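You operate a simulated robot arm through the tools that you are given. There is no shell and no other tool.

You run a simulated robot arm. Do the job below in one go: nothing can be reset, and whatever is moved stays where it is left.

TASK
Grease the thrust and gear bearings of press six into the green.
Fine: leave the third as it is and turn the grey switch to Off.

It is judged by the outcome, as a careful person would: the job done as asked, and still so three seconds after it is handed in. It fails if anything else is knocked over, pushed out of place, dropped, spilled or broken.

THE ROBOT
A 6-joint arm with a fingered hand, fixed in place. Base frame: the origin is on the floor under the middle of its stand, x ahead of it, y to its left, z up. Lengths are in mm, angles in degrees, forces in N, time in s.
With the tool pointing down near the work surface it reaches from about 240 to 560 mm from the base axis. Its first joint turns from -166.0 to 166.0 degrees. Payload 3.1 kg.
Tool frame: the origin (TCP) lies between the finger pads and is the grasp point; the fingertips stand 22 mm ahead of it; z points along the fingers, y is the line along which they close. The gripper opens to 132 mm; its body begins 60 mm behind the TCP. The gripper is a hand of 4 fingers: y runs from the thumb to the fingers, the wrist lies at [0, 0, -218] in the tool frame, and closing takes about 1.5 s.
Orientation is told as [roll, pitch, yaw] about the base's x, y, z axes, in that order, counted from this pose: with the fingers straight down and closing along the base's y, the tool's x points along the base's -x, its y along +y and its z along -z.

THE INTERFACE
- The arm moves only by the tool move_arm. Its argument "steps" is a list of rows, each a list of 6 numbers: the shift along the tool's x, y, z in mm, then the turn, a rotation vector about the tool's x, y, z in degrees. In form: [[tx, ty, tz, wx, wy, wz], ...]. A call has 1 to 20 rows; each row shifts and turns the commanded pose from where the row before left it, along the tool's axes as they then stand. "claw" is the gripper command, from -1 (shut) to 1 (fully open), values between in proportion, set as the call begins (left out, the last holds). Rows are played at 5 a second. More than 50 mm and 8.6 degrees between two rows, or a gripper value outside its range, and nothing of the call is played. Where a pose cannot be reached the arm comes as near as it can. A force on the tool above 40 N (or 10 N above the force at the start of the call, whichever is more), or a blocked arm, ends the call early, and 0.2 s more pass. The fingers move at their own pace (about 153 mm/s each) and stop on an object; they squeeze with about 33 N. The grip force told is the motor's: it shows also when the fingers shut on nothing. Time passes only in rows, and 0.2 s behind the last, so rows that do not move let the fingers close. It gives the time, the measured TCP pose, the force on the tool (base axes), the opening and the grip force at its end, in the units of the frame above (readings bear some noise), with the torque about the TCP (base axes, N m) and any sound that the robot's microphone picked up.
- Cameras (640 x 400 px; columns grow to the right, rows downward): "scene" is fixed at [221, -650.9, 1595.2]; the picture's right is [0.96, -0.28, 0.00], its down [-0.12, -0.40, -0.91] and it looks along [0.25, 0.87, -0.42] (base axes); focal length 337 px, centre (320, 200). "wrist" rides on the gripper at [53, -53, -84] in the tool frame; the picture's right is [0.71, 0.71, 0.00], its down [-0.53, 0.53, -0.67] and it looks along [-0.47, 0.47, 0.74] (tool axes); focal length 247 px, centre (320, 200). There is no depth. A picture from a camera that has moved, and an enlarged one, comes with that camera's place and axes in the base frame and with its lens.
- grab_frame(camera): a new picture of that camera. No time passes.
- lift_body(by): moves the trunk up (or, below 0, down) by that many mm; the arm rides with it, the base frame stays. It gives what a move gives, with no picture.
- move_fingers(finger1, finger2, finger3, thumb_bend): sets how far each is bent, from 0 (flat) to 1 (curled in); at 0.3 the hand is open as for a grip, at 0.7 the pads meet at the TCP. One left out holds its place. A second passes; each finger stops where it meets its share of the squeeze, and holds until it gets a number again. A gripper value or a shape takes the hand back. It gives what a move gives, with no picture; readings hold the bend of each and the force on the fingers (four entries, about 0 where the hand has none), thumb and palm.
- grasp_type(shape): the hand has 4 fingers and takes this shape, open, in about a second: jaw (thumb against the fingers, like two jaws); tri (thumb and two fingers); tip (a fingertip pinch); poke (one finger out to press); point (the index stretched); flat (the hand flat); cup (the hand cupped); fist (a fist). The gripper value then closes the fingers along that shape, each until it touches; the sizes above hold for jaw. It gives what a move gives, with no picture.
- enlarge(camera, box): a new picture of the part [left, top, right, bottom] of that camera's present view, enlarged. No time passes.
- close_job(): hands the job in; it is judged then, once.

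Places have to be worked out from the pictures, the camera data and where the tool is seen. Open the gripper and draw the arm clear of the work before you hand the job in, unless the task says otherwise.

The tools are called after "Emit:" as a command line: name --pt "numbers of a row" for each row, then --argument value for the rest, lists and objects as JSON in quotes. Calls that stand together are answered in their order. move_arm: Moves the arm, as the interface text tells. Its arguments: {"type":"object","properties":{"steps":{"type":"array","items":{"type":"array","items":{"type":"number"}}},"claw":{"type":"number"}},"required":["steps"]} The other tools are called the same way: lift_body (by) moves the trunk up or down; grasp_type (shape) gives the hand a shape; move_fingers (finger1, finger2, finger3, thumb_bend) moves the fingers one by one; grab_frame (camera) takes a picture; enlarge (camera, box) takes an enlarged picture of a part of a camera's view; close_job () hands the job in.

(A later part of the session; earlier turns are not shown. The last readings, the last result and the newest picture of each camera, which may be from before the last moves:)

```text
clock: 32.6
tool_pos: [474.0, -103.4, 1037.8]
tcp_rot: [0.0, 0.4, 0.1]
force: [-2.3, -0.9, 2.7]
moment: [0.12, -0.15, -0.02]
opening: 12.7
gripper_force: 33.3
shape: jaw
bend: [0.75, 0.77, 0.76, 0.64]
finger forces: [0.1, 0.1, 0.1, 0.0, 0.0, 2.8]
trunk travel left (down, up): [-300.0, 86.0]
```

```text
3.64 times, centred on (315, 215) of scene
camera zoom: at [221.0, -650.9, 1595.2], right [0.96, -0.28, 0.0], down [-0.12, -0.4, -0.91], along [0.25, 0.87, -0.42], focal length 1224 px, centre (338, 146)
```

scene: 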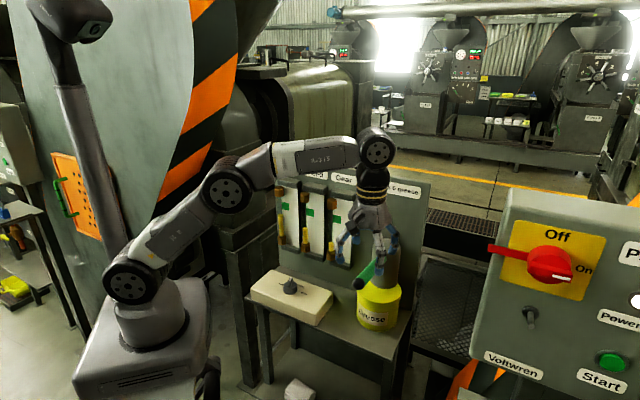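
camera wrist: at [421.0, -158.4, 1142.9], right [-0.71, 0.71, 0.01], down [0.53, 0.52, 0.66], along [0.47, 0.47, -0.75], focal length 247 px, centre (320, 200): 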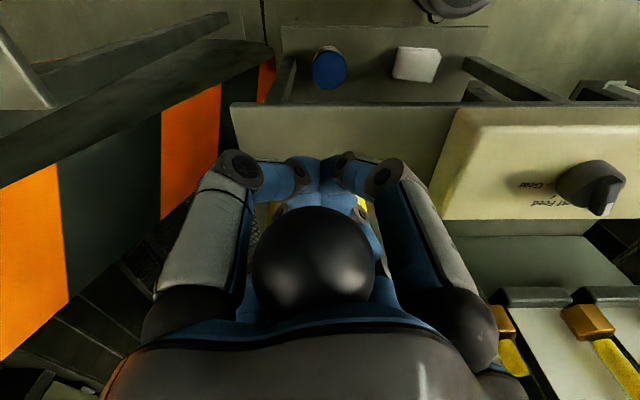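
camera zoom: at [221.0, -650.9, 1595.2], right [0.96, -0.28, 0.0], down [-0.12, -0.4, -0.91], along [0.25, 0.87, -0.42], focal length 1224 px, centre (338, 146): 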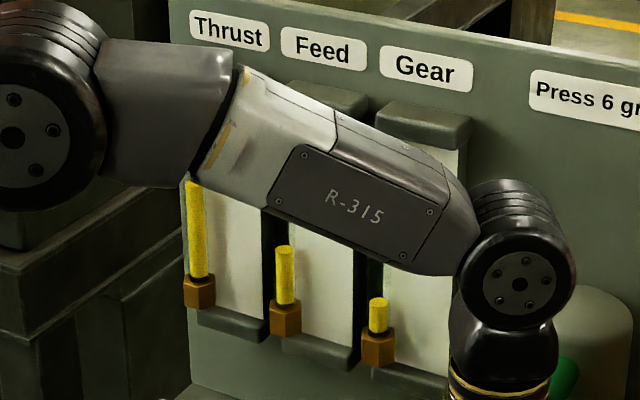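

The Thrust level has climbed to at least the bottom of its green band, but the forearm hides the top. I'll raise the hand to see before pushing any more.

Emit:
move_arm --pt "0 0 -8 0 0 0" --pt "0 0 -8 0 0 0" --pt "0 0 -8 0 0 0" --pt "0 0 -6 0 0 0"

Emit:
enlarge --camera "scene" --box '[265, 160, 365, 270]'

Emit:
grab_frame --camera "wrist"

```text
clock: 33.6
tool_pos: [474.4, -105.3, 1068.0]
tcp_rot: [0.2, 0.5, 0.0]
force: [0.7, 0.4, 0.3]
moment: [-0.04, 0.03, -0.04]
opening: 12.9
gripper_force: 32.9
shape: jaw
bend: [0.75, 0.77, 0.76, 0.64]
finger forces: [0.0, 0.0, 0.0, 0.0, 0.0, 0.8]
trunk travel left (down, up): [-300.0, 86.0]
```

```text
3.64 times, centred on (315, 215) of scene
camera zoom: at [221.0, -650.9, 1595.2], right [0.96, -0.28, 0.0], down [-0.12, -0.4, -0.91], along [0.25, 0.87, -0.42], focal length 1224 px, centre (338, 146)
```

zoom: 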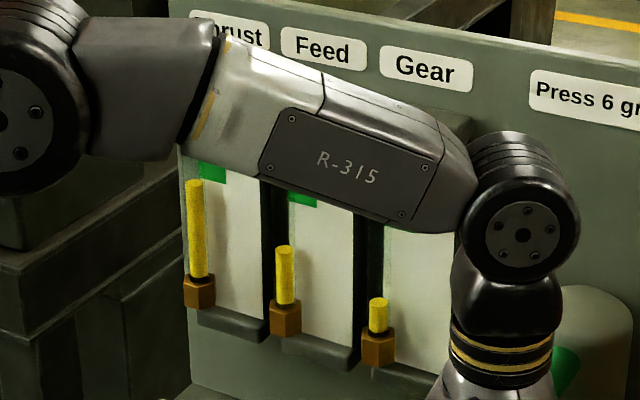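

```text
taken
camera wrist: at [421.4, -158.4, 1152.9], right [-0.71, 0.71, 0.01], down [0.53, 0.53, 0.66], along [0.47, 0.47, -0.75], focal length 247 px, centre (320, 200)
```

wrist: 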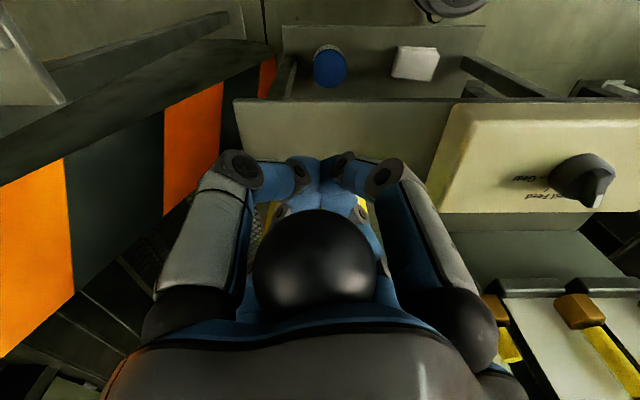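

The lever is spring-returned, and the palm force drops as it follows me up. After allowing for the tube standing about 22 mm ahead of the scale, the Thrust level comes out at z≈1157 in a band of about 1147–1171. I'll back off, open and rise clear, then verify from a better angle.

Emit:
move_arm --pt "0 0 -6 0 0 0" --pt "0 0 -6 0 0 0" --pt "0 0 -6 0 0 0" --pt "0 0 -6 0 0 0"

Emit:
move_arm --pt "0 0 0 0 0 0" --pt "0 0 0 0 0 0" --pt "0 0 0 0 0 0" --pt "0 0 0 0 0 0" --pt "0 0 0 0 0 0" --claw 0.5

Emit:
grab_frame --camera "wrist"

Emit:
enlarge --camera "scene" --box '[265, 160, 425, 320]'

```text
clock: 34.6
tool_pos: [472.4, -104.2, 1091.0]
tcp_rot: [0.1, 0.5, 0.0]
force: [-0.7, -0.2, 0.1]
moment: [-0.02, 0.0, 0.06]
opening: 12.4
gripper_force: 32.7
shape: jaw
bend: [0.75, 0.77, 0.76, 0.64]
finger forces: [0.0, 0.1, 0.0, 0.0, 0.0, 0.0]
trunk travel left (down, up): [-300.0, 86.0]
```

```text
clock: 35.8
tool_pos: [474.1, -105.6, 1092.2]
tcp_rot: [0.1, 0.5, -0.1]
force: [-0.1, 0.8, 0.2]
moment: [0.01, 0.0, -0.01]
opening: 98.6
gripper_force: 0.0
shape: jaw
bend: [0.26, 0.26, 0.26, 0.56]
finger forces: [0.1, 0.0, 0.0, 0.1, 0.0, 0.0]
trunk travel left (down, up): [-300.0, 86.0]
```

```text
taken
camera wrist: at [421.1, -158.3, 1177.2], right [-0.71, 0.71, 0.01], down [0.53, 0.53, 0.66], along [0.47, 0.47, -0.75], focal length 247 px, centre (320, 200)
```

wrist: 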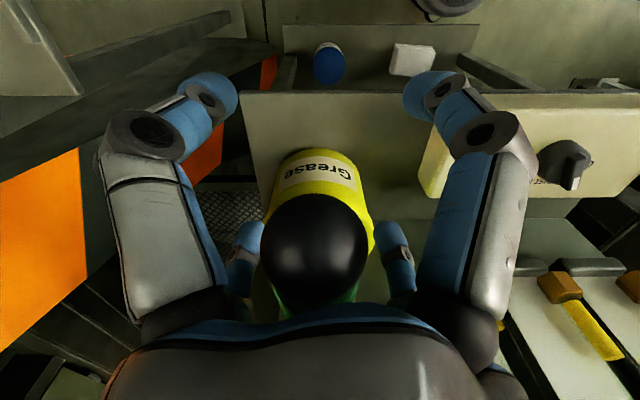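

```text
2.50 times, centred on (345, 240) of scene
camera zoom: at [221.0, -650.9, 1595.2], right [0.96, -0.28, 0.0], down [-0.12, -0.4, -0.91], along [0.25, 0.87, -0.42], focal length 842 px, centre (258, 100)
```

zoom: 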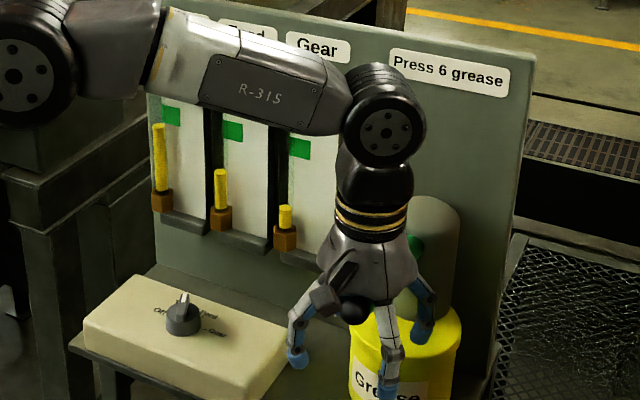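

The hand is clear of the lever. I'll rise and move in front of the Thrust gauge, tilting the hand so the wrist camera sees the tube more head-on.

Emit:
move_arm --pt "0 0 -30 0 0 0" --pt "0 0 -30 0 0 0" --pt "0 0 -30 0 0 0" --pt "0 0 -30 0 0 0" --pt "19.48 25.06 0 0 0 0" --pt "19.48 25.06 0 0 0 0" --pt "19.48 25.06 0 0 0 0" --pt "19.48 25.06 0 0 0 0" --pt "19.48 25.06 0 0 0 0" --pt "19.48 25.06 0 0 0 0" --pt "19.48 25.06 0 0 0 0" --pt "19.48 25.06 0 0 0 0" --pt "19.48 25.06 0 0 0 0" --pt "19.48 25.06 0 0 0 0" --pt "0 0 0 -4.4 -4.4 0" --pt "0 0 0 -4.4 -4.4 0" --pt "0 0 0 -4.4 -4.4 0" --pt "0 0 0 -4.4 -4.4 0" --claw 0.6

Emit:
grab_frame --camera "wrist"

Emit:
grab_frame --camera "scene"

```text
clock: 39.6
tool_pos: [278.8, 147.1, 1212.8]
tcp_rot: [18.3, -16.9, -2.8]
force: [-0.9, 0.5, -0.5]
moment: [0.0, -0.03, -0.01]
opening: 105.8
gripper_force: 0.1
shape: jaw
bend: [0.25, 0.25, 0.25, 0.47]
finger forces: [0.1, 0.0, 0.0, 0.0, 0.0, 0.0]
trunk travel left (down, up): [-300.0, 86.0]
```

```text
taken
camera wrist: at [206.8, 72.5, 1259.2], right [-0.71, 0.71, 0.01], down [0.28, 0.28, 0.92], along [0.65, 0.65, -0.4], focal length 247 px, centre (320, 200)
```

wrist: 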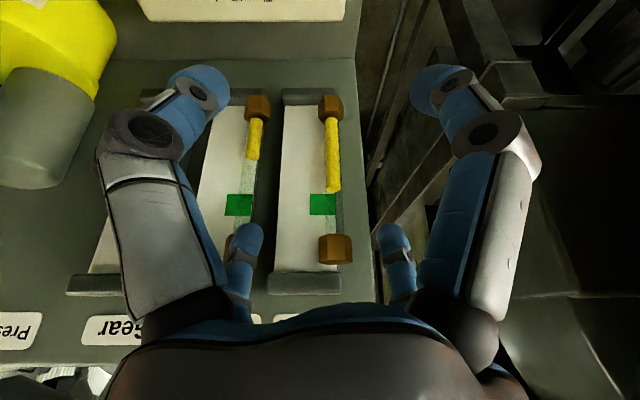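

```text
taken
```

scene: 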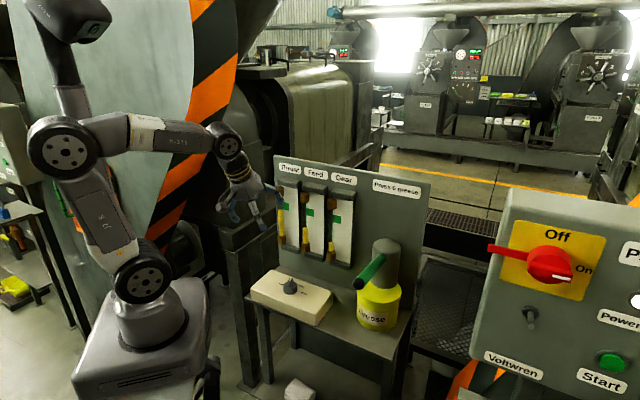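

This is a good view of the Thrust and Feed gauges. I'll enlarge both cameras on Thrust.

Emit:
enlarge --camera "wrist" --box '[260, 80, 380, 300]'

Emit:
enlarge --camera "scene" --box '[265, 170, 365, 270]'

Emit:
enlarge --camera "wrist" --box '[280, 150, 380, 240]'

```text
1.82 times, centred on (320, 190) of wrist
camera zoom: at [206.8, 72.5, 1259.2], right [-0.71, 0.71, 0.01], down [0.28, 0.28, 0.92], along [0.65, 0.65, -0.4], focal length 449 px, centre (320, 218)
```

zoom: 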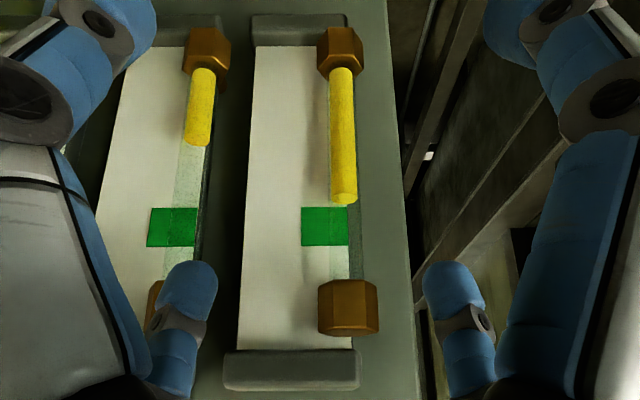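

```text
4.00 times, centred on (315, 220) of scene
camera zoom: at [221.0, -650.9, 1595.2], right [0.96, -0.28, 0.0], down [-0.12, -0.4, -0.91], along [0.25, 0.87, -0.42], focal length 1347 px, centre (340, 120)
```

zoom: 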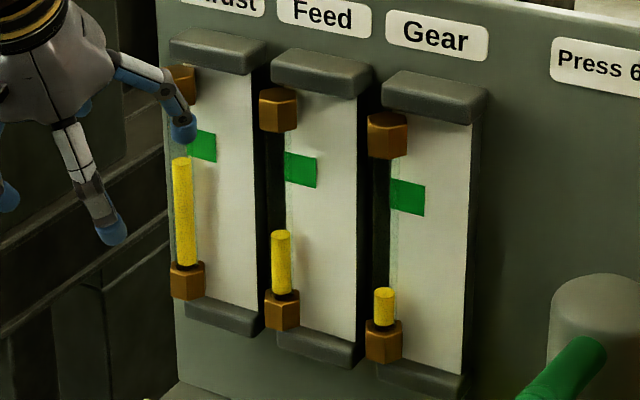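

```text
4.44 times, centred on (330, 195) of wrist
camera zoom: at [206.8, 72.5, 1259.2], right [-0.71, 0.71, 0.01], down [0.28, 0.28, 0.92], along [0.65, 0.65, -0.4], focal length 1098 px, centre (276, 222)
```

zoom: 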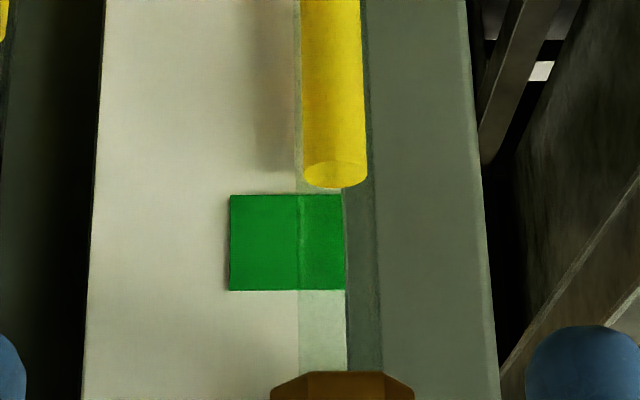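

The level measures about 1149, right at the bottom edge of the green (about 1149–1172), so it needs about 11 mm more to sit mid-band. The last 47 mm stroke gave about 14.5 mm, so I'll go back over the lever with fingers open and press about 36 mm with the palm.

Emit:
move_arm --pt "0 0 0 4.4 4.4 0" --pt "0 0 0 4.4 4.4 0" --pt "0 0 0 4.4 4.4 0" --pt "0 0 0 4.4 4.4 0" --pt "-19.48 -25.06 0 0 0 0" --pt "-19.48 -25.06 0 0 0 0" --pt "-19.48 -25.06 0 0 0 0" --pt "-19.48 -25.06 0 0 0 0" --pt "-19.48 -25.06 0 0 0 0" --pt "-19.48 -25.06 0 0 0 0" --pt "-19.48 -25.06 0 0 0 0" --pt "-19.48 -25.06 0 0 0 0" --pt "-19.48 -25.06 0 0 0 0" --pt "-19.48 -25.06 0 0 0 0" --pt "0 0 30 0 0 0" --pt "0 0 30 0 0 0" --pt "0 0 25 0 0 0" --pt "0 0 20 0 0 0" --pt "0 0 10 0 0 0" --claw 0.5

Emit:
grab_frame --camera "wrist"

Emit:
enlarge --camera "scene" --box '[265, 160, 425, 320]'

```text
clock: 43.6
tool_pos: [475.0, -104.9, 1095.3]
tcp_rot: [0.1, 0.5, 0.1]
force: [0.2, -0.1, -1.0]
moment: [-0.01, -0.02, -0.02]
opening: 99.4
gripper_force: 0.0
shape: jaw
bend: [0.26, 0.26, 0.26, 0.56]
finger forces: [0.1, 0.1, 0.0, 0.0, 0.0, 0.0]
trunk travel left (down, up): [-300.0, 86.0]
```

```text
taken
camera wrist: at [422.0, -158.4, 1181.9], right [-0.71, 0.71, 0.01], down [0.53, 0.53, 0.66], along [0.47, 0.47, -0.75], focal length 247 px, centre (320, 200)
```

wrist: 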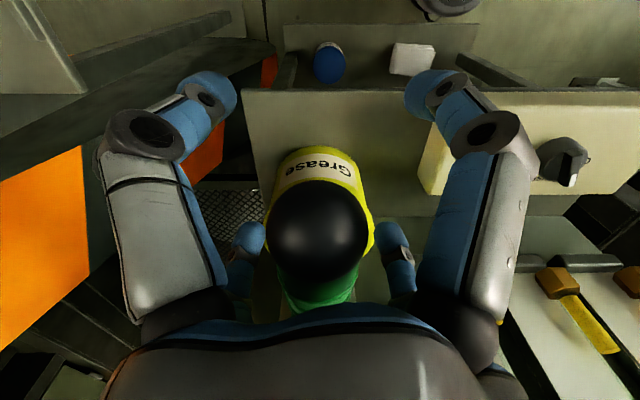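

```text
2.50 times, centred on (345, 240) of scene
camera zoom: at [221.0, -650.9, 1595.2], right [0.96, -0.28, 0.0], down [-0.12, -0.4, -0.91], along [0.25, 0.87, -0.42], focal length 842 px, centre (258, 100)
```

zoom: 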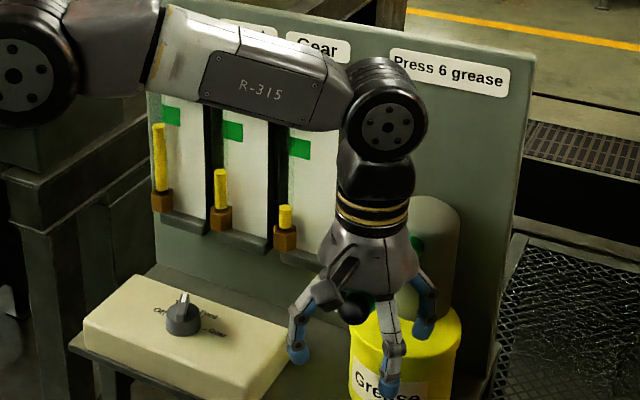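

I'm positioned over the lever with fingers straddling it. I'll press down to z≈1049, come back up to z≈1075 and read the level.

Emit:
move_arm --pt "0 0 5 0 0 0" --pt "0 0 6 0 0 0" --pt "0 0 6 0 0 0" --pt "0 0 6 0 0 0" --pt "0 0 6 0 0 0" --pt "0 0 6 0 0 0" --pt "0 0 6 0 0 0" --pt "0 0 5 0 0 0"

Emit:
enlarge --camera "scene" --box '[265, 160, 365, 270]'

Emit:
move_arm --pt "0 0 -6 0 0 0" --pt "0 0 -8 0 0 0" --pt "0 0 -8 0 0 0" --pt "0 0 -8 0 0 0" --pt "0 0 -8 0 0 0" --pt "0 0 -8 0 0 0"

Emit:
enlarge --camera "scene" --box '[265, 160, 365, 270]'

```text
clock: 45.4
tool_pos: [473.5, -103.5, 1051.8]
tcp_rot: [0.2, 0.3, -0.1]
force: [0.4, -0.8, 1.1]
moment: [0.07, -0.02, 0.0]
opening: 99.5
gripper_force: 0.1
shape: jaw
bend: [0.26, 0.26, 0.26, 0.56]
finger forces: [0.0, 0.1, 0.0, 0.0, 0.1, 1.8]
trunk travel left (down, up): [-300.0, 86.0]
```

```text
3.64 times, centred on (315, 215) of scene
camera zoom: at [221.0, -650.9, 1595.2], right [0.96, -0.28, 0.0], down [-0.12, -0.4, -0.91], along [0.25, 0.87, -0.42], focal length 1224 px, centre (338, 146)
```

zoom: 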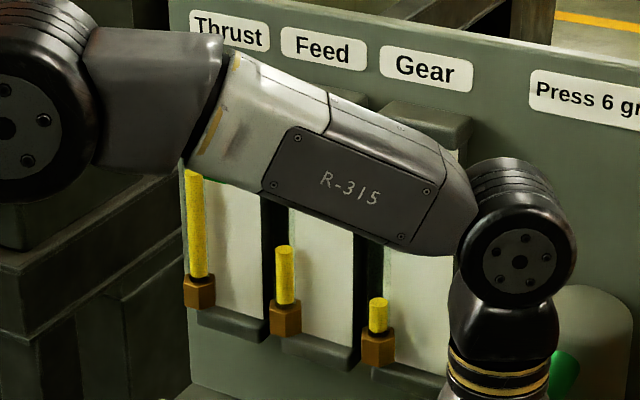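

```text
clock: 46.8
tool_pos: [474.1, -103.7, 1096.1]
tcp_rot: [0.1, 0.5, 0.1]
force: [0.2, -0.1, 0.4]
moment: [0.0, -0.03, 0.02]
opening: 99.2
gripper_force: 0.1
shape: jaw
bend: [0.26, 0.26, 0.26, 0.56]
finger forces: [0.0, 0.0, 0.1, 0.0, 0.0, 0.0]
trunk travel left (down, up): [-300.0, 86.0]
```

```text
3.64 times, centred on (315, 215) of scene
camera zoom: at [221.0, -650.9, 1595.2], right [0.96, -0.28, 0.0], down [-0.12, -0.4, -0.91], along [0.25, 0.87, -0.42], focal length 1224 px, centre (338, 146)
```

zoom: 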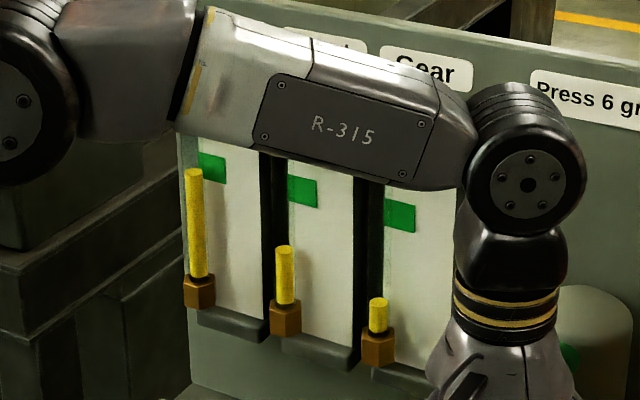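

The Thrust level rose about 10.6 mm, so it should now be mid-band, and Feed and Gear are unchanged. I'll rise and check Thrust with the tilted wrist view before moving on.

Emit:
move_arm --pt "0 0 -39 0 0 0" --pt "0 0 -39 0 0 0" --pt "0 0 -39 0 0 0" --pt "19.7 25.7 0 0 0 0" --pt "19.7 25.7 0 0 0 0" --pt "19.7 25.7 0 0 0 0" --pt "19.7 25.7 0 0 0 0" --pt "19.7 25.7 0 0 0 0" --pt "19.7 25.7 0 0 0 0" --pt "19.7 25.7 0 0 0 0" --pt "19.7 25.7 0 0 0 0" --pt "19.7 25.7 0 0 0 0" --pt "0 0 0 -4.4 -4.4 0" --pt "0 0 0 -4.4 -4.4 0" --pt "0 0 0 -4.4 -4.4 0" --pt "0 0 0 -4.4 -4.4 0" --claw 0.6

Emit:
grab_frame --camera "wrist"

Emit:
enlarge --camera "wrist" --box '[300, 140, 400, 240]'

```text
clock: 50.2
tool_pos: [296.5, 126.2, 1216.6]
tcp_rot: [18.3, -16.9, -2.8]
force: [0.0, 0.3, -0.4]
moment: [0.02, -0.02, 0.02]
opening: 105.4
gripper_force: 0.2
shape: jaw
bend: [0.25, 0.25, 0.25, 0.47]
finger forces: [0.0, 0.0, 0.0, 0.0, 0.0, 0.1]
trunk travel left (down, up): [-300.0, 86.0]
```

```text
taken
camera wrist: at [224.2, 52.4, 1262.0], right [-0.71, 0.71, 0.01], down [0.28, 0.28, 0.92], along [0.65, 0.65, -0.4], focal length 247 px, centre (320, 200)
```

wrist: 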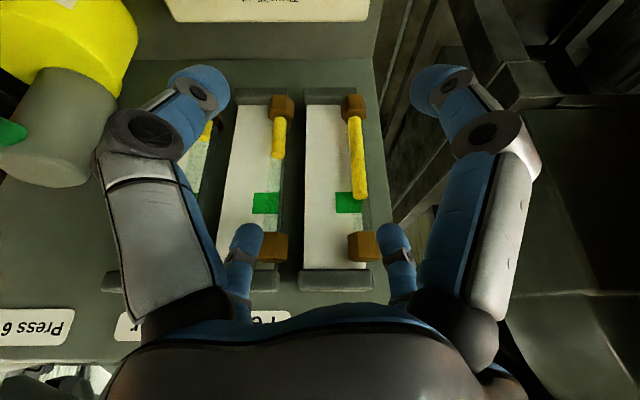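

```text
4.00 times, centred on (350, 190) of wrist
camera zoom: at [224.2, 52.4, 1262.0], right [-0.71, 0.71, 0.01], down [0.28, 0.28, 0.92], along [0.65, 0.65, -0.4], focal length 988 px, centre (200, 240)
```

zoom: 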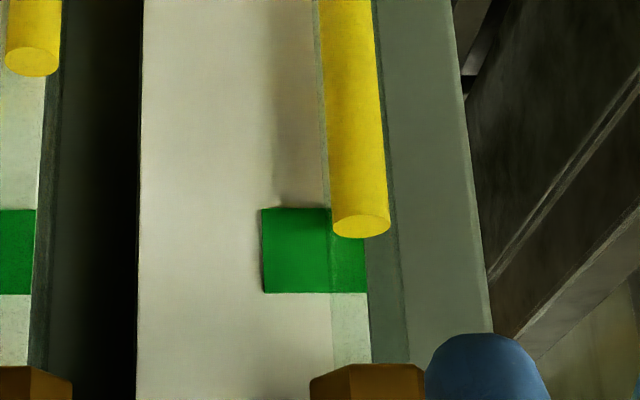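

The Thrust surface now sits in the middle of its green band once parallax is allowed for. I'll untilt, go above the knob at yaw 69° (aligned with the bar at Thrust), and descend to z≈1060.

Emit:
move_arm --pt "0 0 0 4.4 4.4 0" --pt "0 0 0 4.4 4.4 0" --pt "0 0 0 4.4 4.4 0" --pt "0 0 0 4.4 4.4 0" --pt "-26.2 -13 0 0 0 0" --pt "-26.2 -13 0 0 0 0" --pt "0 0 0 0 0 -7.67" --pt "0 0 0 0 0 -7.67" --pt "0 0 0 0 0 -7.67" --pt "0 0 0 0 0 -7.67" --pt "0 0 0 0 0 -7.67" --pt "0 0 0 0 0 -7.67" --pt "0 0 0 0 0 -7.67" --pt "0 0 0 0 0 -7.67" --pt "0 0 0 0 0 -7.67" --pt "0 0 31 0 0 0" --pt "0 0 31 0 0 0" --pt "0 0 31 0 0 0" --pt "0 0 31 0 0 0" --pt "0 0 30 0 0 0" --claw 0.1

Emit:
grab_frame --camera "wrist"

Emit:
enlarge --camera "wrist" --box '[250, 60, 400, 180]'

Emit:
enlarge --camera "scene" --box '[240, 210, 350, 320]'

```text
clock: 54.4
tool_pos: [346.4, 102.5, 1057.4]
tcp_rot: [0.5, 0.1, 68.9]
force: [-0.4, -0.4, 0.3]
moment: [0.01, 0.01, -0.01]
opening: 73.0
gripper_force: 0.0
shape: jaw
bend: [0.34, 0.34, 0.34, 0.7]
finger forces: [0.1, 0.0, 0.1, 0.0, 0.1, 0.0]
trunk travel left (down, up): [-300.0, 86.0]
```

```text
taken
camera wrist: at [378.7, 32.6, 1142.6], right [-0.91, -0.41, 0.01], down [-0.3, 0.68, 0.67], along [-0.28, 0.61, -0.74], focal length 247 px, centre (320, 200)
```

wrist: 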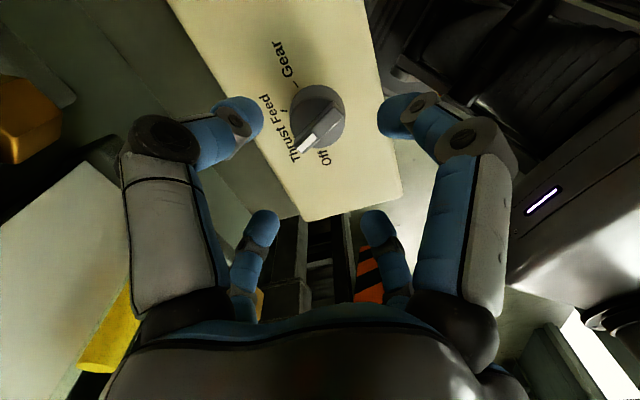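

```text
3.33 times, centred on (325, 120) of wrist
camera zoom: at [378.7, 32.6, 1142.6], right [-0.91, -0.41, 0.01], down [-0.3, 0.68, 0.67], along [-0.28, 0.61, -0.74], focal length 823 px, centre (303, 467)
```

zoom: 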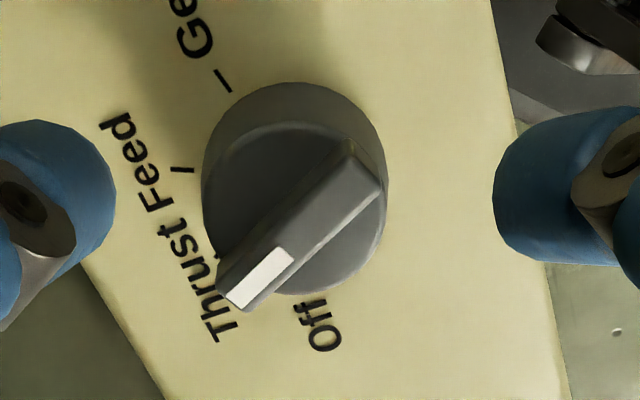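

```text
3.64 times, centred on (295, 265) of scene
camera zoom: at [221.0, -650.9, 1595.2], right [0.96, -0.28, 0.0], down [-0.12, -0.4, -0.91], along [0.25, 0.87, -0.42], focal length 1224 px, centre (411, -36)
```

zoom: 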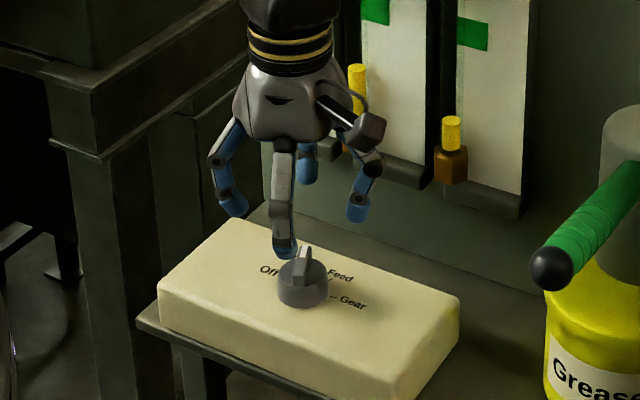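

The pointer is at Thrust and the tool is about 3 mm off the knob axis. I'll correct that, descend to z≈989 and close on the knob.

Emit:
move_arm --pt "1.2 -3.1 10 0 0 0" --pt "0 0 15 0 0 0" --pt "0 0 15 0 0 0" --pt "0 0 15 0 0 0" --pt "0 0 10 0 0 0" --pt "0 0 3 0 0 0"

Emit:
move_arm --pt "0 0 0 0 0 0" --pt "0 0 0 0 0 0" --pt "0 0 0 0 0 0" --pt "0 0 0 0 0 0" --pt "0 0 0 0 0 0" --pt "0 0 0 0 0 0" --pt "0 0 0 0 0 0" --claw -1

Emit:
grab_frame --camera "wrist"

```text
clock: 55.8
tool_pos: [349.0, 99.0, 993.5]
tcp_rot: [0.5, 0.1, 69.1]
force: [-0.2, 0.3, -0.4]
moment: [0.0, 0.01, 0.01]
opening: 73.1
gripper_force: 0.1
shape: jaw
bend: [0.34, 0.34, 0.34, 0.7]
finger forces: [0.0, 0.1, 0.0, 0.0, 0.0, 0.0]
trunk travel left (down, up): [-300.0, 86.0]
```

```text
clock: 57.4
tool_pos: [351.0, 98.4, 993.7]
tcp_rot: [0.5, 0.0, 69.0]
force: [1.5, -5.6, -5.6]
moment: [-0.07, -0.04, -0.01]
opening: 29.6
gripper_force: 32.4
shape: jaw
bend: [0.77, 0.78, 0.78, 0.7]
finger forces: [28.6, 29.3, 29.4, 0.0, 29.3, 0.0]
trunk travel left (down, up): [-300.0, 86.0]
```

```text
taken
camera wrist: at [382.6, 28.5, 1077.6], right [-0.91, -0.41, 0.01], down [-0.3, 0.68, 0.67], along [-0.28, 0.61, -0.74], focal length 247 px, centre (320, 200)
```

wrist: 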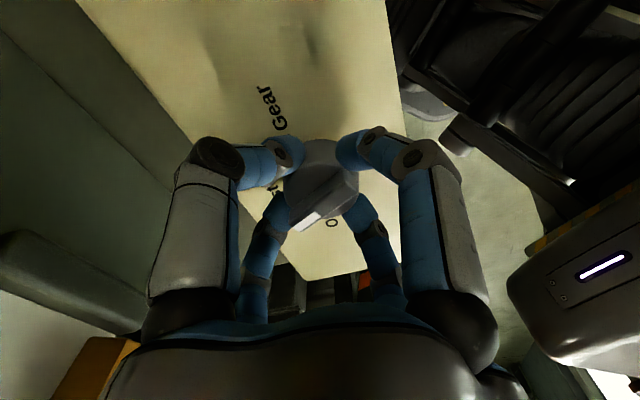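

The knob is gripped by all fingers. I'll turn clockwise 96° to bring the pointer from Thrust to Gear.

Emit:
move_arm --pt "0 0 0 0 0 6" --pt "0 0 0 0 0 6" --pt "0 0 0 0 0 6" --pt "0 0 0 0 0 6" --pt "0 0 0 0 0 6" --pt "0 0 0 0 0 6" --pt "0 0 0 0 0 6" --pt "0 0 0 0 0 6" --pt "0 0 0 0 0 6" --pt "0 0 0 0 0 6" --pt "0 0 0 0 0 6" --pt "0 0 0 0 0 6" --pt "0 0 0 0 0 6" --pt "0 0 0 0 0 6" --pt "0 0 0 0 0 6" --pt "0 0 0 0 0 6" --pt "0 0 0 0 0 0"

Emit:
grab_frame --camera "wrist"

Emit:
enlarge --camera "scene" --box '[260, 240, 330, 310]'

```text
clock: 61.0
tool_pos: [346.6, 98.4, 992.6]
tcp_rot: [-0.3, 0.6, -27.1]
force: [-22.7, 4.0, -10.6]
moment: [0.11, 0.31, 0.0]
opening: 29.3
gripper_force: 33.2
shape: jaw
bend: [0.77, 0.78, 0.78, 0.7]
finger forces: [33.0, 30.7, 28.6, 0.0, 31.5, 0.0]
trunk travel left (down, up): [-300.0, 86.0]
```

```text
taken
camera wrist: at [276.1, 75.4, 1079.1], right [-0.31, 0.95, 0.0], down [0.71, 0.23, 0.66], along [0.63, 0.21, -0.75], focal length 247 px, centre (320, 200)
```

wrist: 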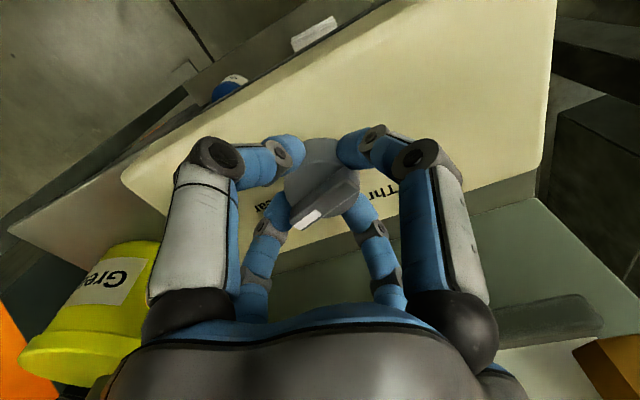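

```text
5.71 times, centred on (295, 275) of scene
camera zoom: at [221.0, -650.9, 1595.2], right [0.96, -0.28, 0.0], down [-0.12, -0.4, -0.91], along [0.25, 0.87, -0.42], focal length 1924 px, centre (463, -229)
```

zoom: 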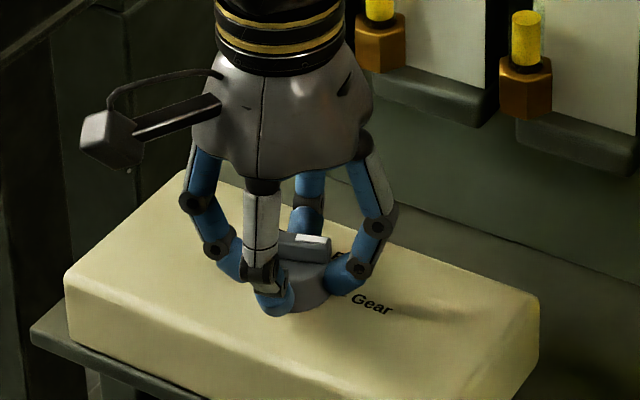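

The knob followed the hand and the pointer is now toward Gear. I'll release, rise and check.

Emit:
move_arm --pt "0 0 0 0 0 0" --pt "0 0 0 0 0 0" --pt "0 0 0 0 0 0" --pt "0 0 -10 0 0 0" --pt "0 0 -20 0 0 0" --pt "0 0 -20 0 0 0" --pt "0 0 -20 0 0 0" --claw 0.1

Emit:
enlarge --camera "wrist" --box '[250, 60, 400, 180]'

Emit:
enlarge --camera "scene" --box '[260, 260, 320, 310]'

```text
clock: 62.6
tool_pos: [351.8, 97.6, 1061.7]
tcp_rot: [-0.2, 0.5, -27.0]
force: [0.2, -0.2, -0.1]
moment: [0.02, 0.0, -0.02]
opening: 72.1
gripper_force: 0.1
shape: jaw
bend: [0.34, 0.34, 0.34, 0.7]
finger forces: [0.1, 0.0, 0.0, 0.0, 0.0, 0.0]
trunk travel left (down, up): [-300.0, 86.0]
```

```text
3.33 times, centred on (325, 120) of wrist
camera zoom: at [281.5, 73.3, 1147.7], right [-0.31, 0.95, 0.0], down [0.71, 0.23, 0.66], along [0.63, 0.21, -0.75], focal length 823 px, centre (303, 467)
```

zoom: 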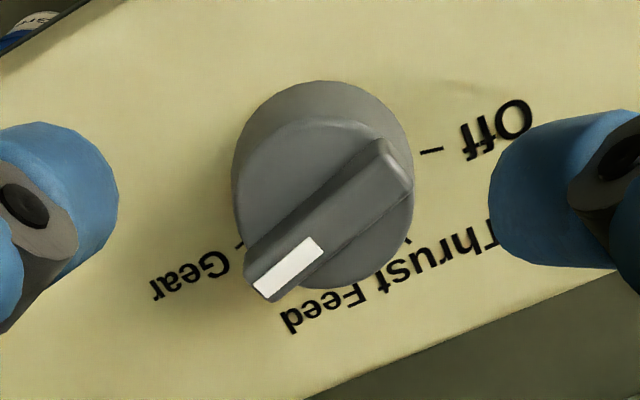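

```text
8.00 times, centred on (290, 285) of scene
camera zoom: at [221.0, -650.9, 1595.2], right [0.96, -0.28, 0.0], down [-0.12, -0.4, -0.91], along [0.25, 0.87, -0.42], focal length 2693 px, centre (560, -480)
```

zoom: 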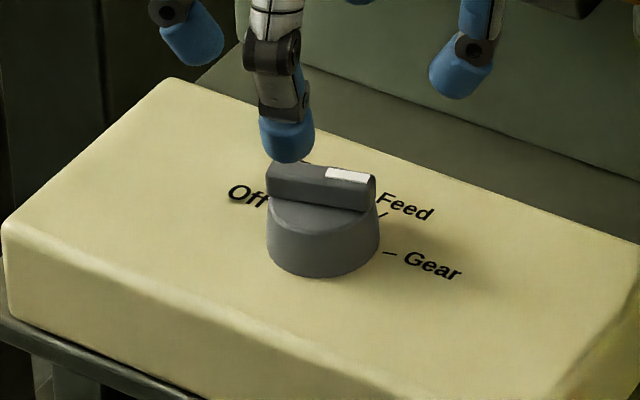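

The pointer measures about −28°, and Gear is at −27°. Now I'll rise, turn to yaw 0 and return above the lever.

Emit:
move_arm --pt "0 0 -30 0 0 0" --pt "0 0 -30 0 0 0" --pt "0 0 -30 0 0 0" --pt "0 0 -30 0 0 0" --pt "0 0 -30 0 0 0" --pt "0 0 0 0 0 -6.75" --pt "0 0 0 0 0 -6.75" --pt "0 0 0 0 0 -6.75" --pt "0 0 0 0 0 -6.75" --pt "-15.4 -25.4 0 0 0 0" --pt "-15.4 -25.4 0 0 0 0" --pt "-15.4 -25.4 0 0 0 0" --pt "-15.4 -25.4 0 0 0 0" --pt "-15.4 -25.4 0 0 0 0" --pt "-15.4 -25.4 0 0 0 0" --pt "-15.4 -25.4 0 0 0 0" --pt "-15.4 -25.4 0 0 0 0" --claw 0.5

Emit:
grab_frame --camera "wrist"

```text
clock: 66.2
tool_pos: [476.9, -107.3, 1210.7]
tcp_rot: [0.1, 0.6, 0.1]
force: [0.0, -0.5, -0.1]
moment: [-0.01, 0.0, 0.05]
opening: 98.7
gripper_force: 0.1
shape: jaw
bend: [0.26, 0.26, 0.26, 0.56]
finger forces: [0.0, 0.1, 0.0, 0.1, 0.0, 0.1]
trunk travel left (down, up): [-300.0, 86.0]
```

```text
taken
camera wrist: at [424.3, -160.9, 1295.8], right [-0.71, 0.71, 0.01], down [0.53, 0.53, 0.66], along [0.46, 0.47, -0.75], focal length 247 px, centre (320, 200)
```

wrist: 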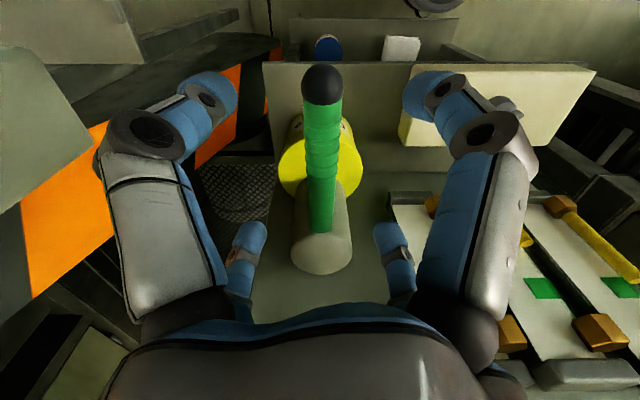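

The hand is over the lever again. I'll descend and make a small test push to z≈1070 to confirm that Gear, and only Gear, rises.

Emit:
move_arm --pt "1.4 1.4 30 0 0 0" --pt "0 0 30 0 0 0" --pt "0 0 30 0 0 0" --pt "0 0 20 0 0 0" --pt "0 0 10 0 0 0" --pt "0 0 7 0 0 0" --pt "0 0 7 0 0 0" --pt "0 0 6 0 0 0"

Emit:
enlarge --camera "scene" --box '[265, 160, 365, 270]'

```text
clock: 68.0
tool_pos: [471.8, -103.2, 1070.9]
tcp_rot: [0.2, 0.5, 0.0]
force: [-0.6, 0.9, 0.8]
moment: [0.0, -0.06, -0.03]
opening: 98.9
gripper_force: 0.1
shape: jaw
bend: [0.26, 0.26, 0.26, 0.56]
finger forces: [0.0, 0.0, 0.0, 0.0, 0.0, 1.1]
trunk travel left (down, up): [-300.0, 86.0]
```

```text
3.64 times, centred on (315, 215) of scene
camera zoom: at [221.0, -650.9, 1595.2], right [0.96, -0.28, 0.0], down [-0.12, -0.4, -0.91], along [0.25, 0.87, -0.42], focal length 1224 px, centre (338, 146)
```

zoom: 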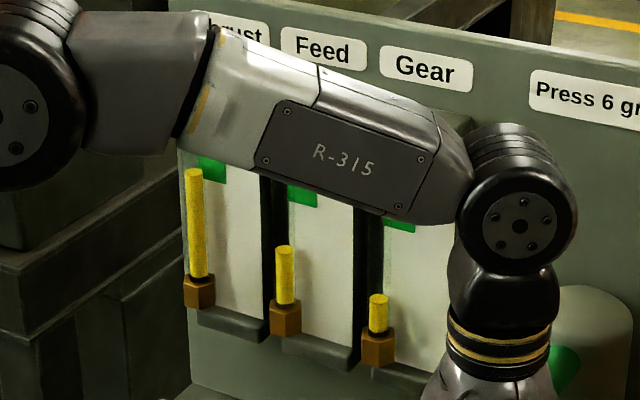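

Only Gear rose, by about 3 px; Feed and Thrust are unchanged. It needs about 80 px more, so I'll make a longer stroke to z≈1015 while watching the force.

Emit:
move_arm --pt "0 0 6 0 0 0" --pt "0 0 6 0 0 0" --pt "0 0 6 0 0 0" --pt "0 0 6 0 0 0" --pt "0 0 6 0 0 0" --pt "0 0 6 0 0 0" --pt "0 0 6 0 0 0" --pt "0 0 6 0 0 0" --pt "0 0 6 0 0 0"

Emit:
enlarge --camera "scene" --box '[265, 160, 425, 320]'

Emit:
grab_frame --camera "wrist"

```text
clock: 70.0
tool_pos: [471.8, -102.3, 1017.7]
tcp_rot: [0.1, 0.3, 0.1]
force: [2.2, 1.0, 6.3]
moment: [0.1, -0.02, -0.01]
opening: 98.7
gripper_force: 0.1
shape: jaw
bend: [0.26, 0.26, 0.26, 0.56]
finger forces: [0.0, 0.0, 0.0, 0.0, 0.0, 5.9]
trunk travel left (down, up): [-300.0, 86.0]
```

```text
2.50 times, centred on (345, 240) of scene
camera zoom: at [221.0, -650.9, 1595.2], right [0.96, -0.28, 0.0], down [-0.12, -0.4, -0.91], along [0.25, 0.87, -0.42], focal length 842 px, centre (258, 100)
```

zoom: 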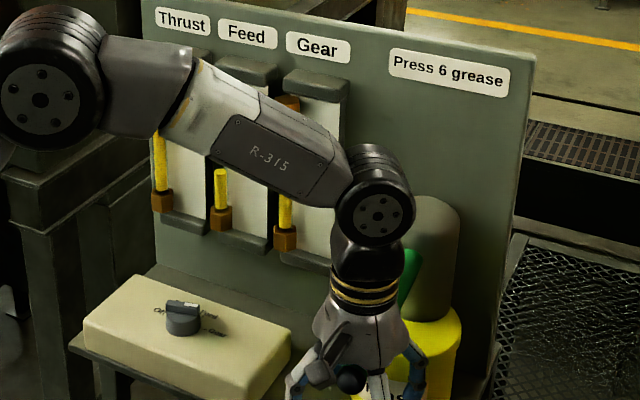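

```text
taken
camera wrist: at [419.9, -157.2, 1103.4], right [-0.71, 0.71, 0.0], down [0.53, 0.53, 0.67], along [0.47, 0.47, -0.75], focal length 247 px, centre (320, 200)
```

wrist: 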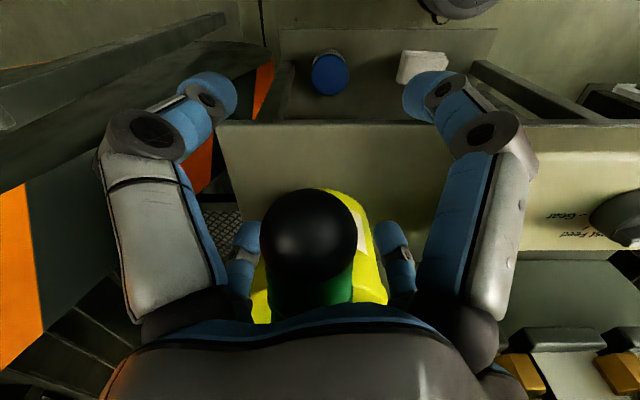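

The stroke reached z≈1018 with 6 N and Gear is rising. I'll let the lever return and read the level.

Emit:
move_arm --pt "0 0 -8 0 0 0" --pt "0 0 -10 0 0 0" --pt "0 0 -10 0 0 0" --pt "0 0 -10 0 0 0" --pt "0 0 -10 0 0 0" --pt "0 0 -10 0 0 0" --pt "0 0 -10 0 0 0" --pt "0 0 -10 0 0 0"

Emit:
enlarge --camera "scene" --box '[265, 160, 365, 270]'

```text
clock: 71.8
tool_pos: [473.5, -102.2, 1096.3]
tcp_rot: [0.1, 0.5, 0.0]
force: [-0.5, -0.5, 0.1]
moment: [0.0, 0.02, 0.0]
opening: 98.9
gripper_force: 0.0
shape: jaw
bend: [0.26, 0.26, 0.26, 0.56]
finger forces: [0.0, 0.0, 0.0, 0.1, 0.0, 0.1]
trunk travel left (down, up): [-300.0, 86.0]
```

```text
3.64 times, centred on (315, 215) of scene
camera zoom: at [221.0, -650.9, 1595.2], right [0.96, -0.28, 0.0], down [-0.12, -0.4, -0.91], along [0.25, 0.87, -0.42], focal length 1224 px, centre (338, 146)
```

zoom: 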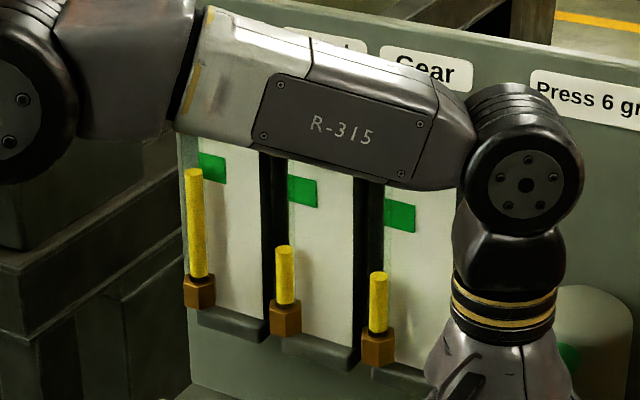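

Gear moved from 298 to 272 px, about 0.39 px per mm of stroke. The target is about 215 px, so two more similar strokes are needed. I'll make the second.

Emit:
move_arm --pt "0 0 8 0 0 0" --pt "0 0 8 0 0 0" --pt "0 0 8 0 0 0" --pt "0 0 8 0 0 0" --pt "0 0 8 0 0 0" --pt "0 0 8 0 0 0" --pt "0 0 8 0 0 0" --pt "0 0 8 0 0 0" --pt "0 0 8 0 0 0" --pt "0 0 8 0 0 0" --pt "0 0 0 0 0 0"

Emit:
move_arm --pt "0 0 -8 0 0 0" --pt "0 0 -8 0 0 0" --pt "0 0 -8 0 0 0" --pt "0 0 -8 0 0 0" --pt "0 0 -8 0 0 0" --pt "0 0 -8 0 0 0" --pt "0 0 -8 0 0 0" --pt "0 0 -8 0 0 0" --pt "0 0 -8 0 0 0" --pt "0 0 -8 0 0 0"

Emit:
enlarge --camera "scene" --box '[265, 160, 365, 270]'

```text
clock: 74.2
tool_pos: [471.8, -104.0, 1018.2]
tcp_rot: [0.0, 0.1, 0.0]
force: [2.0, 0.3, 15.8]
moment: [0.31, -0.29, -0.07]
opening: 98.8
gripper_force: 0.0
shape: jaw
bend: [0.26, 0.26, 0.26, 0.56]
finger forces: [0.0, 0.0, 0.0, 0.1, 0.0, 14.6]
trunk travel left (down, up): [-300.0, 86.0]
```

```text
clock: 76.4
tool_pos: [472.5, -102.5, 1096.3]
tcp_rot: [0.2, 0.5, 0.0]
force: [1.1, -1.1, 0.0]
moment: [-0.02, 0.02, -0.03]
opening: 98.8
gripper_force: 0.1
shape: jaw
bend: [0.26, 0.26, 0.26, 0.56]
finger forces: [0.0, 0.0, 0.0, 0.1, 0.0, 0.1]
trunk travel left (down, up): [-300.0, 86.0]
```

```text
3.64 times, centred on (315, 215) of scene
camera zoom: at [221.0, -650.9, 1595.2], right [0.96, -0.28, 0.0], down [-0.12, -0.4, -0.91], along [0.25, 0.87, -0.42], focal length 1224 px, centre (338, 146)
```

zoom: 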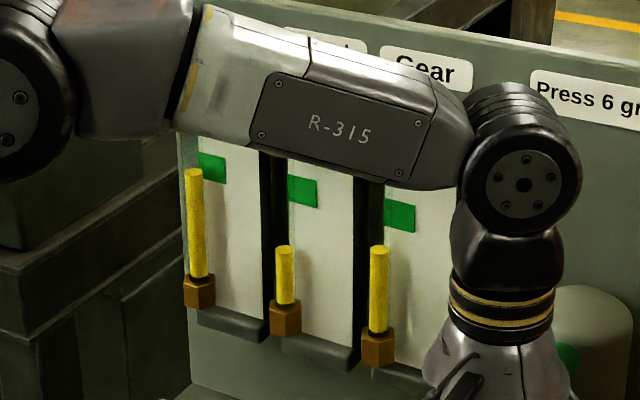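

Gear is now at 246 px, a full stroke gives about 26 px, and z≈1018 is the end stop. I'll make another full stroke to about 1020.

Emit:
move_arm --pt "0 0 8 0 0 0" --pt "0 0 8 0 0 0" --pt "0 0 8 0 0 0" --pt "0 0 8 0 0 0" --pt "0 0 8 0 0 0" --pt "0 0 8 0 0 0" --pt "0 0 8 0 0 0" --pt "0 0 8 0 0 0" --pt "0 0 8 0 0 0" --pt "0 0 4 0 0 0" --pt "0 0 0 0 0 0"

Emit:
move_arm --pt "0 0 -4 0 0 0" --pt "0 0 -8 0 0 0" --pt "0 0 -8 0 0 0" --pt "0 0 -8 0 0 0" --pt "0 0 -8 0 0 0" --pt "0 0 -8 0 0 0" --pt "0 0 -8 0 0 0" --pt "0 0 -8 0 0 0" --pt "0 0 -8 0 0 0" --pt "0 0 -8 0 0 0"

Emit:
enlarge --camera "scene" --box '[265, 160, 365, 270]'

```text
clock: 78.8
tool_pos: [472.0, -103.2, 1021.0]
tcp_rot: [0.1, 0.5, 0.0]
force: [1.6, 0.4, 4.4]
moment: [0.0, -0.02, 0.03]
opening: 98.5
gripper_force: 0.1
shape: jaw
bend: [0.26, 0.26, 0.26, 0.56]
finger forces: [0.0, 0.0, 0.1, 0.0, 0.1, 3.6]
trunk travel left (down, up): [-300.0, 86.0]
```

```text
clock: 81.0
tool_pos: [473.0, -103.1, 1094.5]
tcp_rot: [0.1, 0.5, -0.1]
force: [0.8, -0.6, 0.5]
moment: [-0.01, 0.0, -0.01]
opening: 98.6
gripper_force: 0.0
shape: jaw
bend: [0.26, 0.26, 0.26, 0.56]
finger forces: [0.0, 0.0, 0.1, 0.0, 0.0, 0.0]
trunk travel left (down, up): [-300.0, 86.0]
```

```text
3.64 times, centred on (315, 215) of scene
camera zoom: at [221.0, -650.9, 1595.2], right [0.96, -0.28, 0.0], down [-0.12, -0.4, -0.91], along [0.25, 0.87, -0.42], focal length 1224 px, centre (338, 146)
```

zoom: 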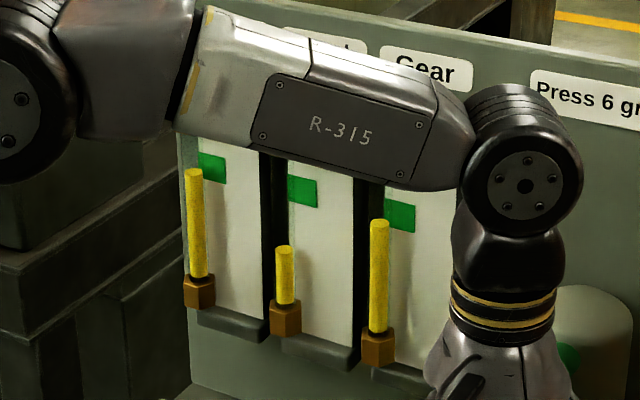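

Gear is at about 220 px, already inside the band near its lower part. A small push of about 16 mm will centre it.

Emit:
move_arm --pt "0 0 7 0 0 0" --pt "0 0 7 0 0 0" --pt "0 0 7 0 0 0" --pt "0 0 5 0 0 0" --pt "0 0 0 0 0 0"

Emit:
move_arm --pt "0 0 -8 0 0 0" --pt "0 0 -8 0 0 0" --pt "0 0 -8 0 0 0" --pt "0 0 -6 0 0 0"

Emit:
enlarge --camera "scene" --box '[265, 160, 365, 270]'

```text
clock: 82.2
tool_pos: [472.8, -102.8, 1070.1]
tcp_rot: [0.2, 0.5, 0.0]
force: [-0.6, -0.8, 1.0]
moment: [0.03, 0.0, 0.0]
opening: 98.9
gripper_force: 0.1
shape: jaw
bend: [0.26, 0.26, 0.26, 0.56]
finger forces: [0.0, 0.0, 0.0, 0.0, 0.0, 0.9]
trunk travel left (down, up): [-300.0, 86.0]
```

```text
clock: 83.2
tool_pos: [473.9, -103.8, 1100.1]
tcp_rot: [0.1, 0.5, 0.1]
force: [0.8, -0.4, 0.2]
moment: [0.01, -0.01, -0.04]
opening: 98.4
gripper_force: 0.1
shape: jaw
bend: [0.26, 0.26, 0.26, 0.56]
finger forces: [0.0, 0.0, 0.0, 0.1, 0.0, 0.0]
trunk travel left (down, up): [-300.0, 86.0]
```

```text
3.64 times, centred on (315, 215) of scene
camera zoom: at [221.0, -650.9, 1595.2], right [0.96, -0.28, 0.0], down [-0.12, -0.4, -0.91], along [0.25, 0.87, -0.42], focal length 1224 px, centre (338, 146)
```

zoom: 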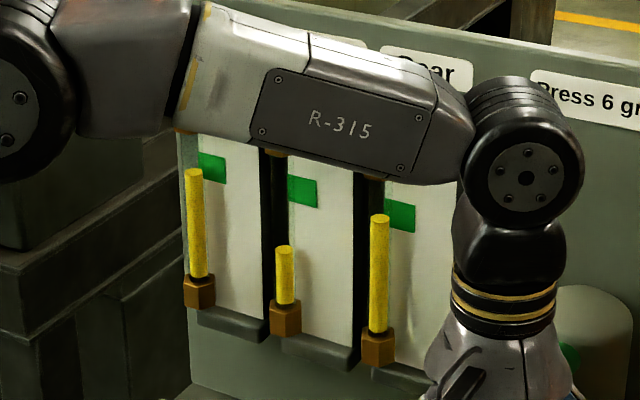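

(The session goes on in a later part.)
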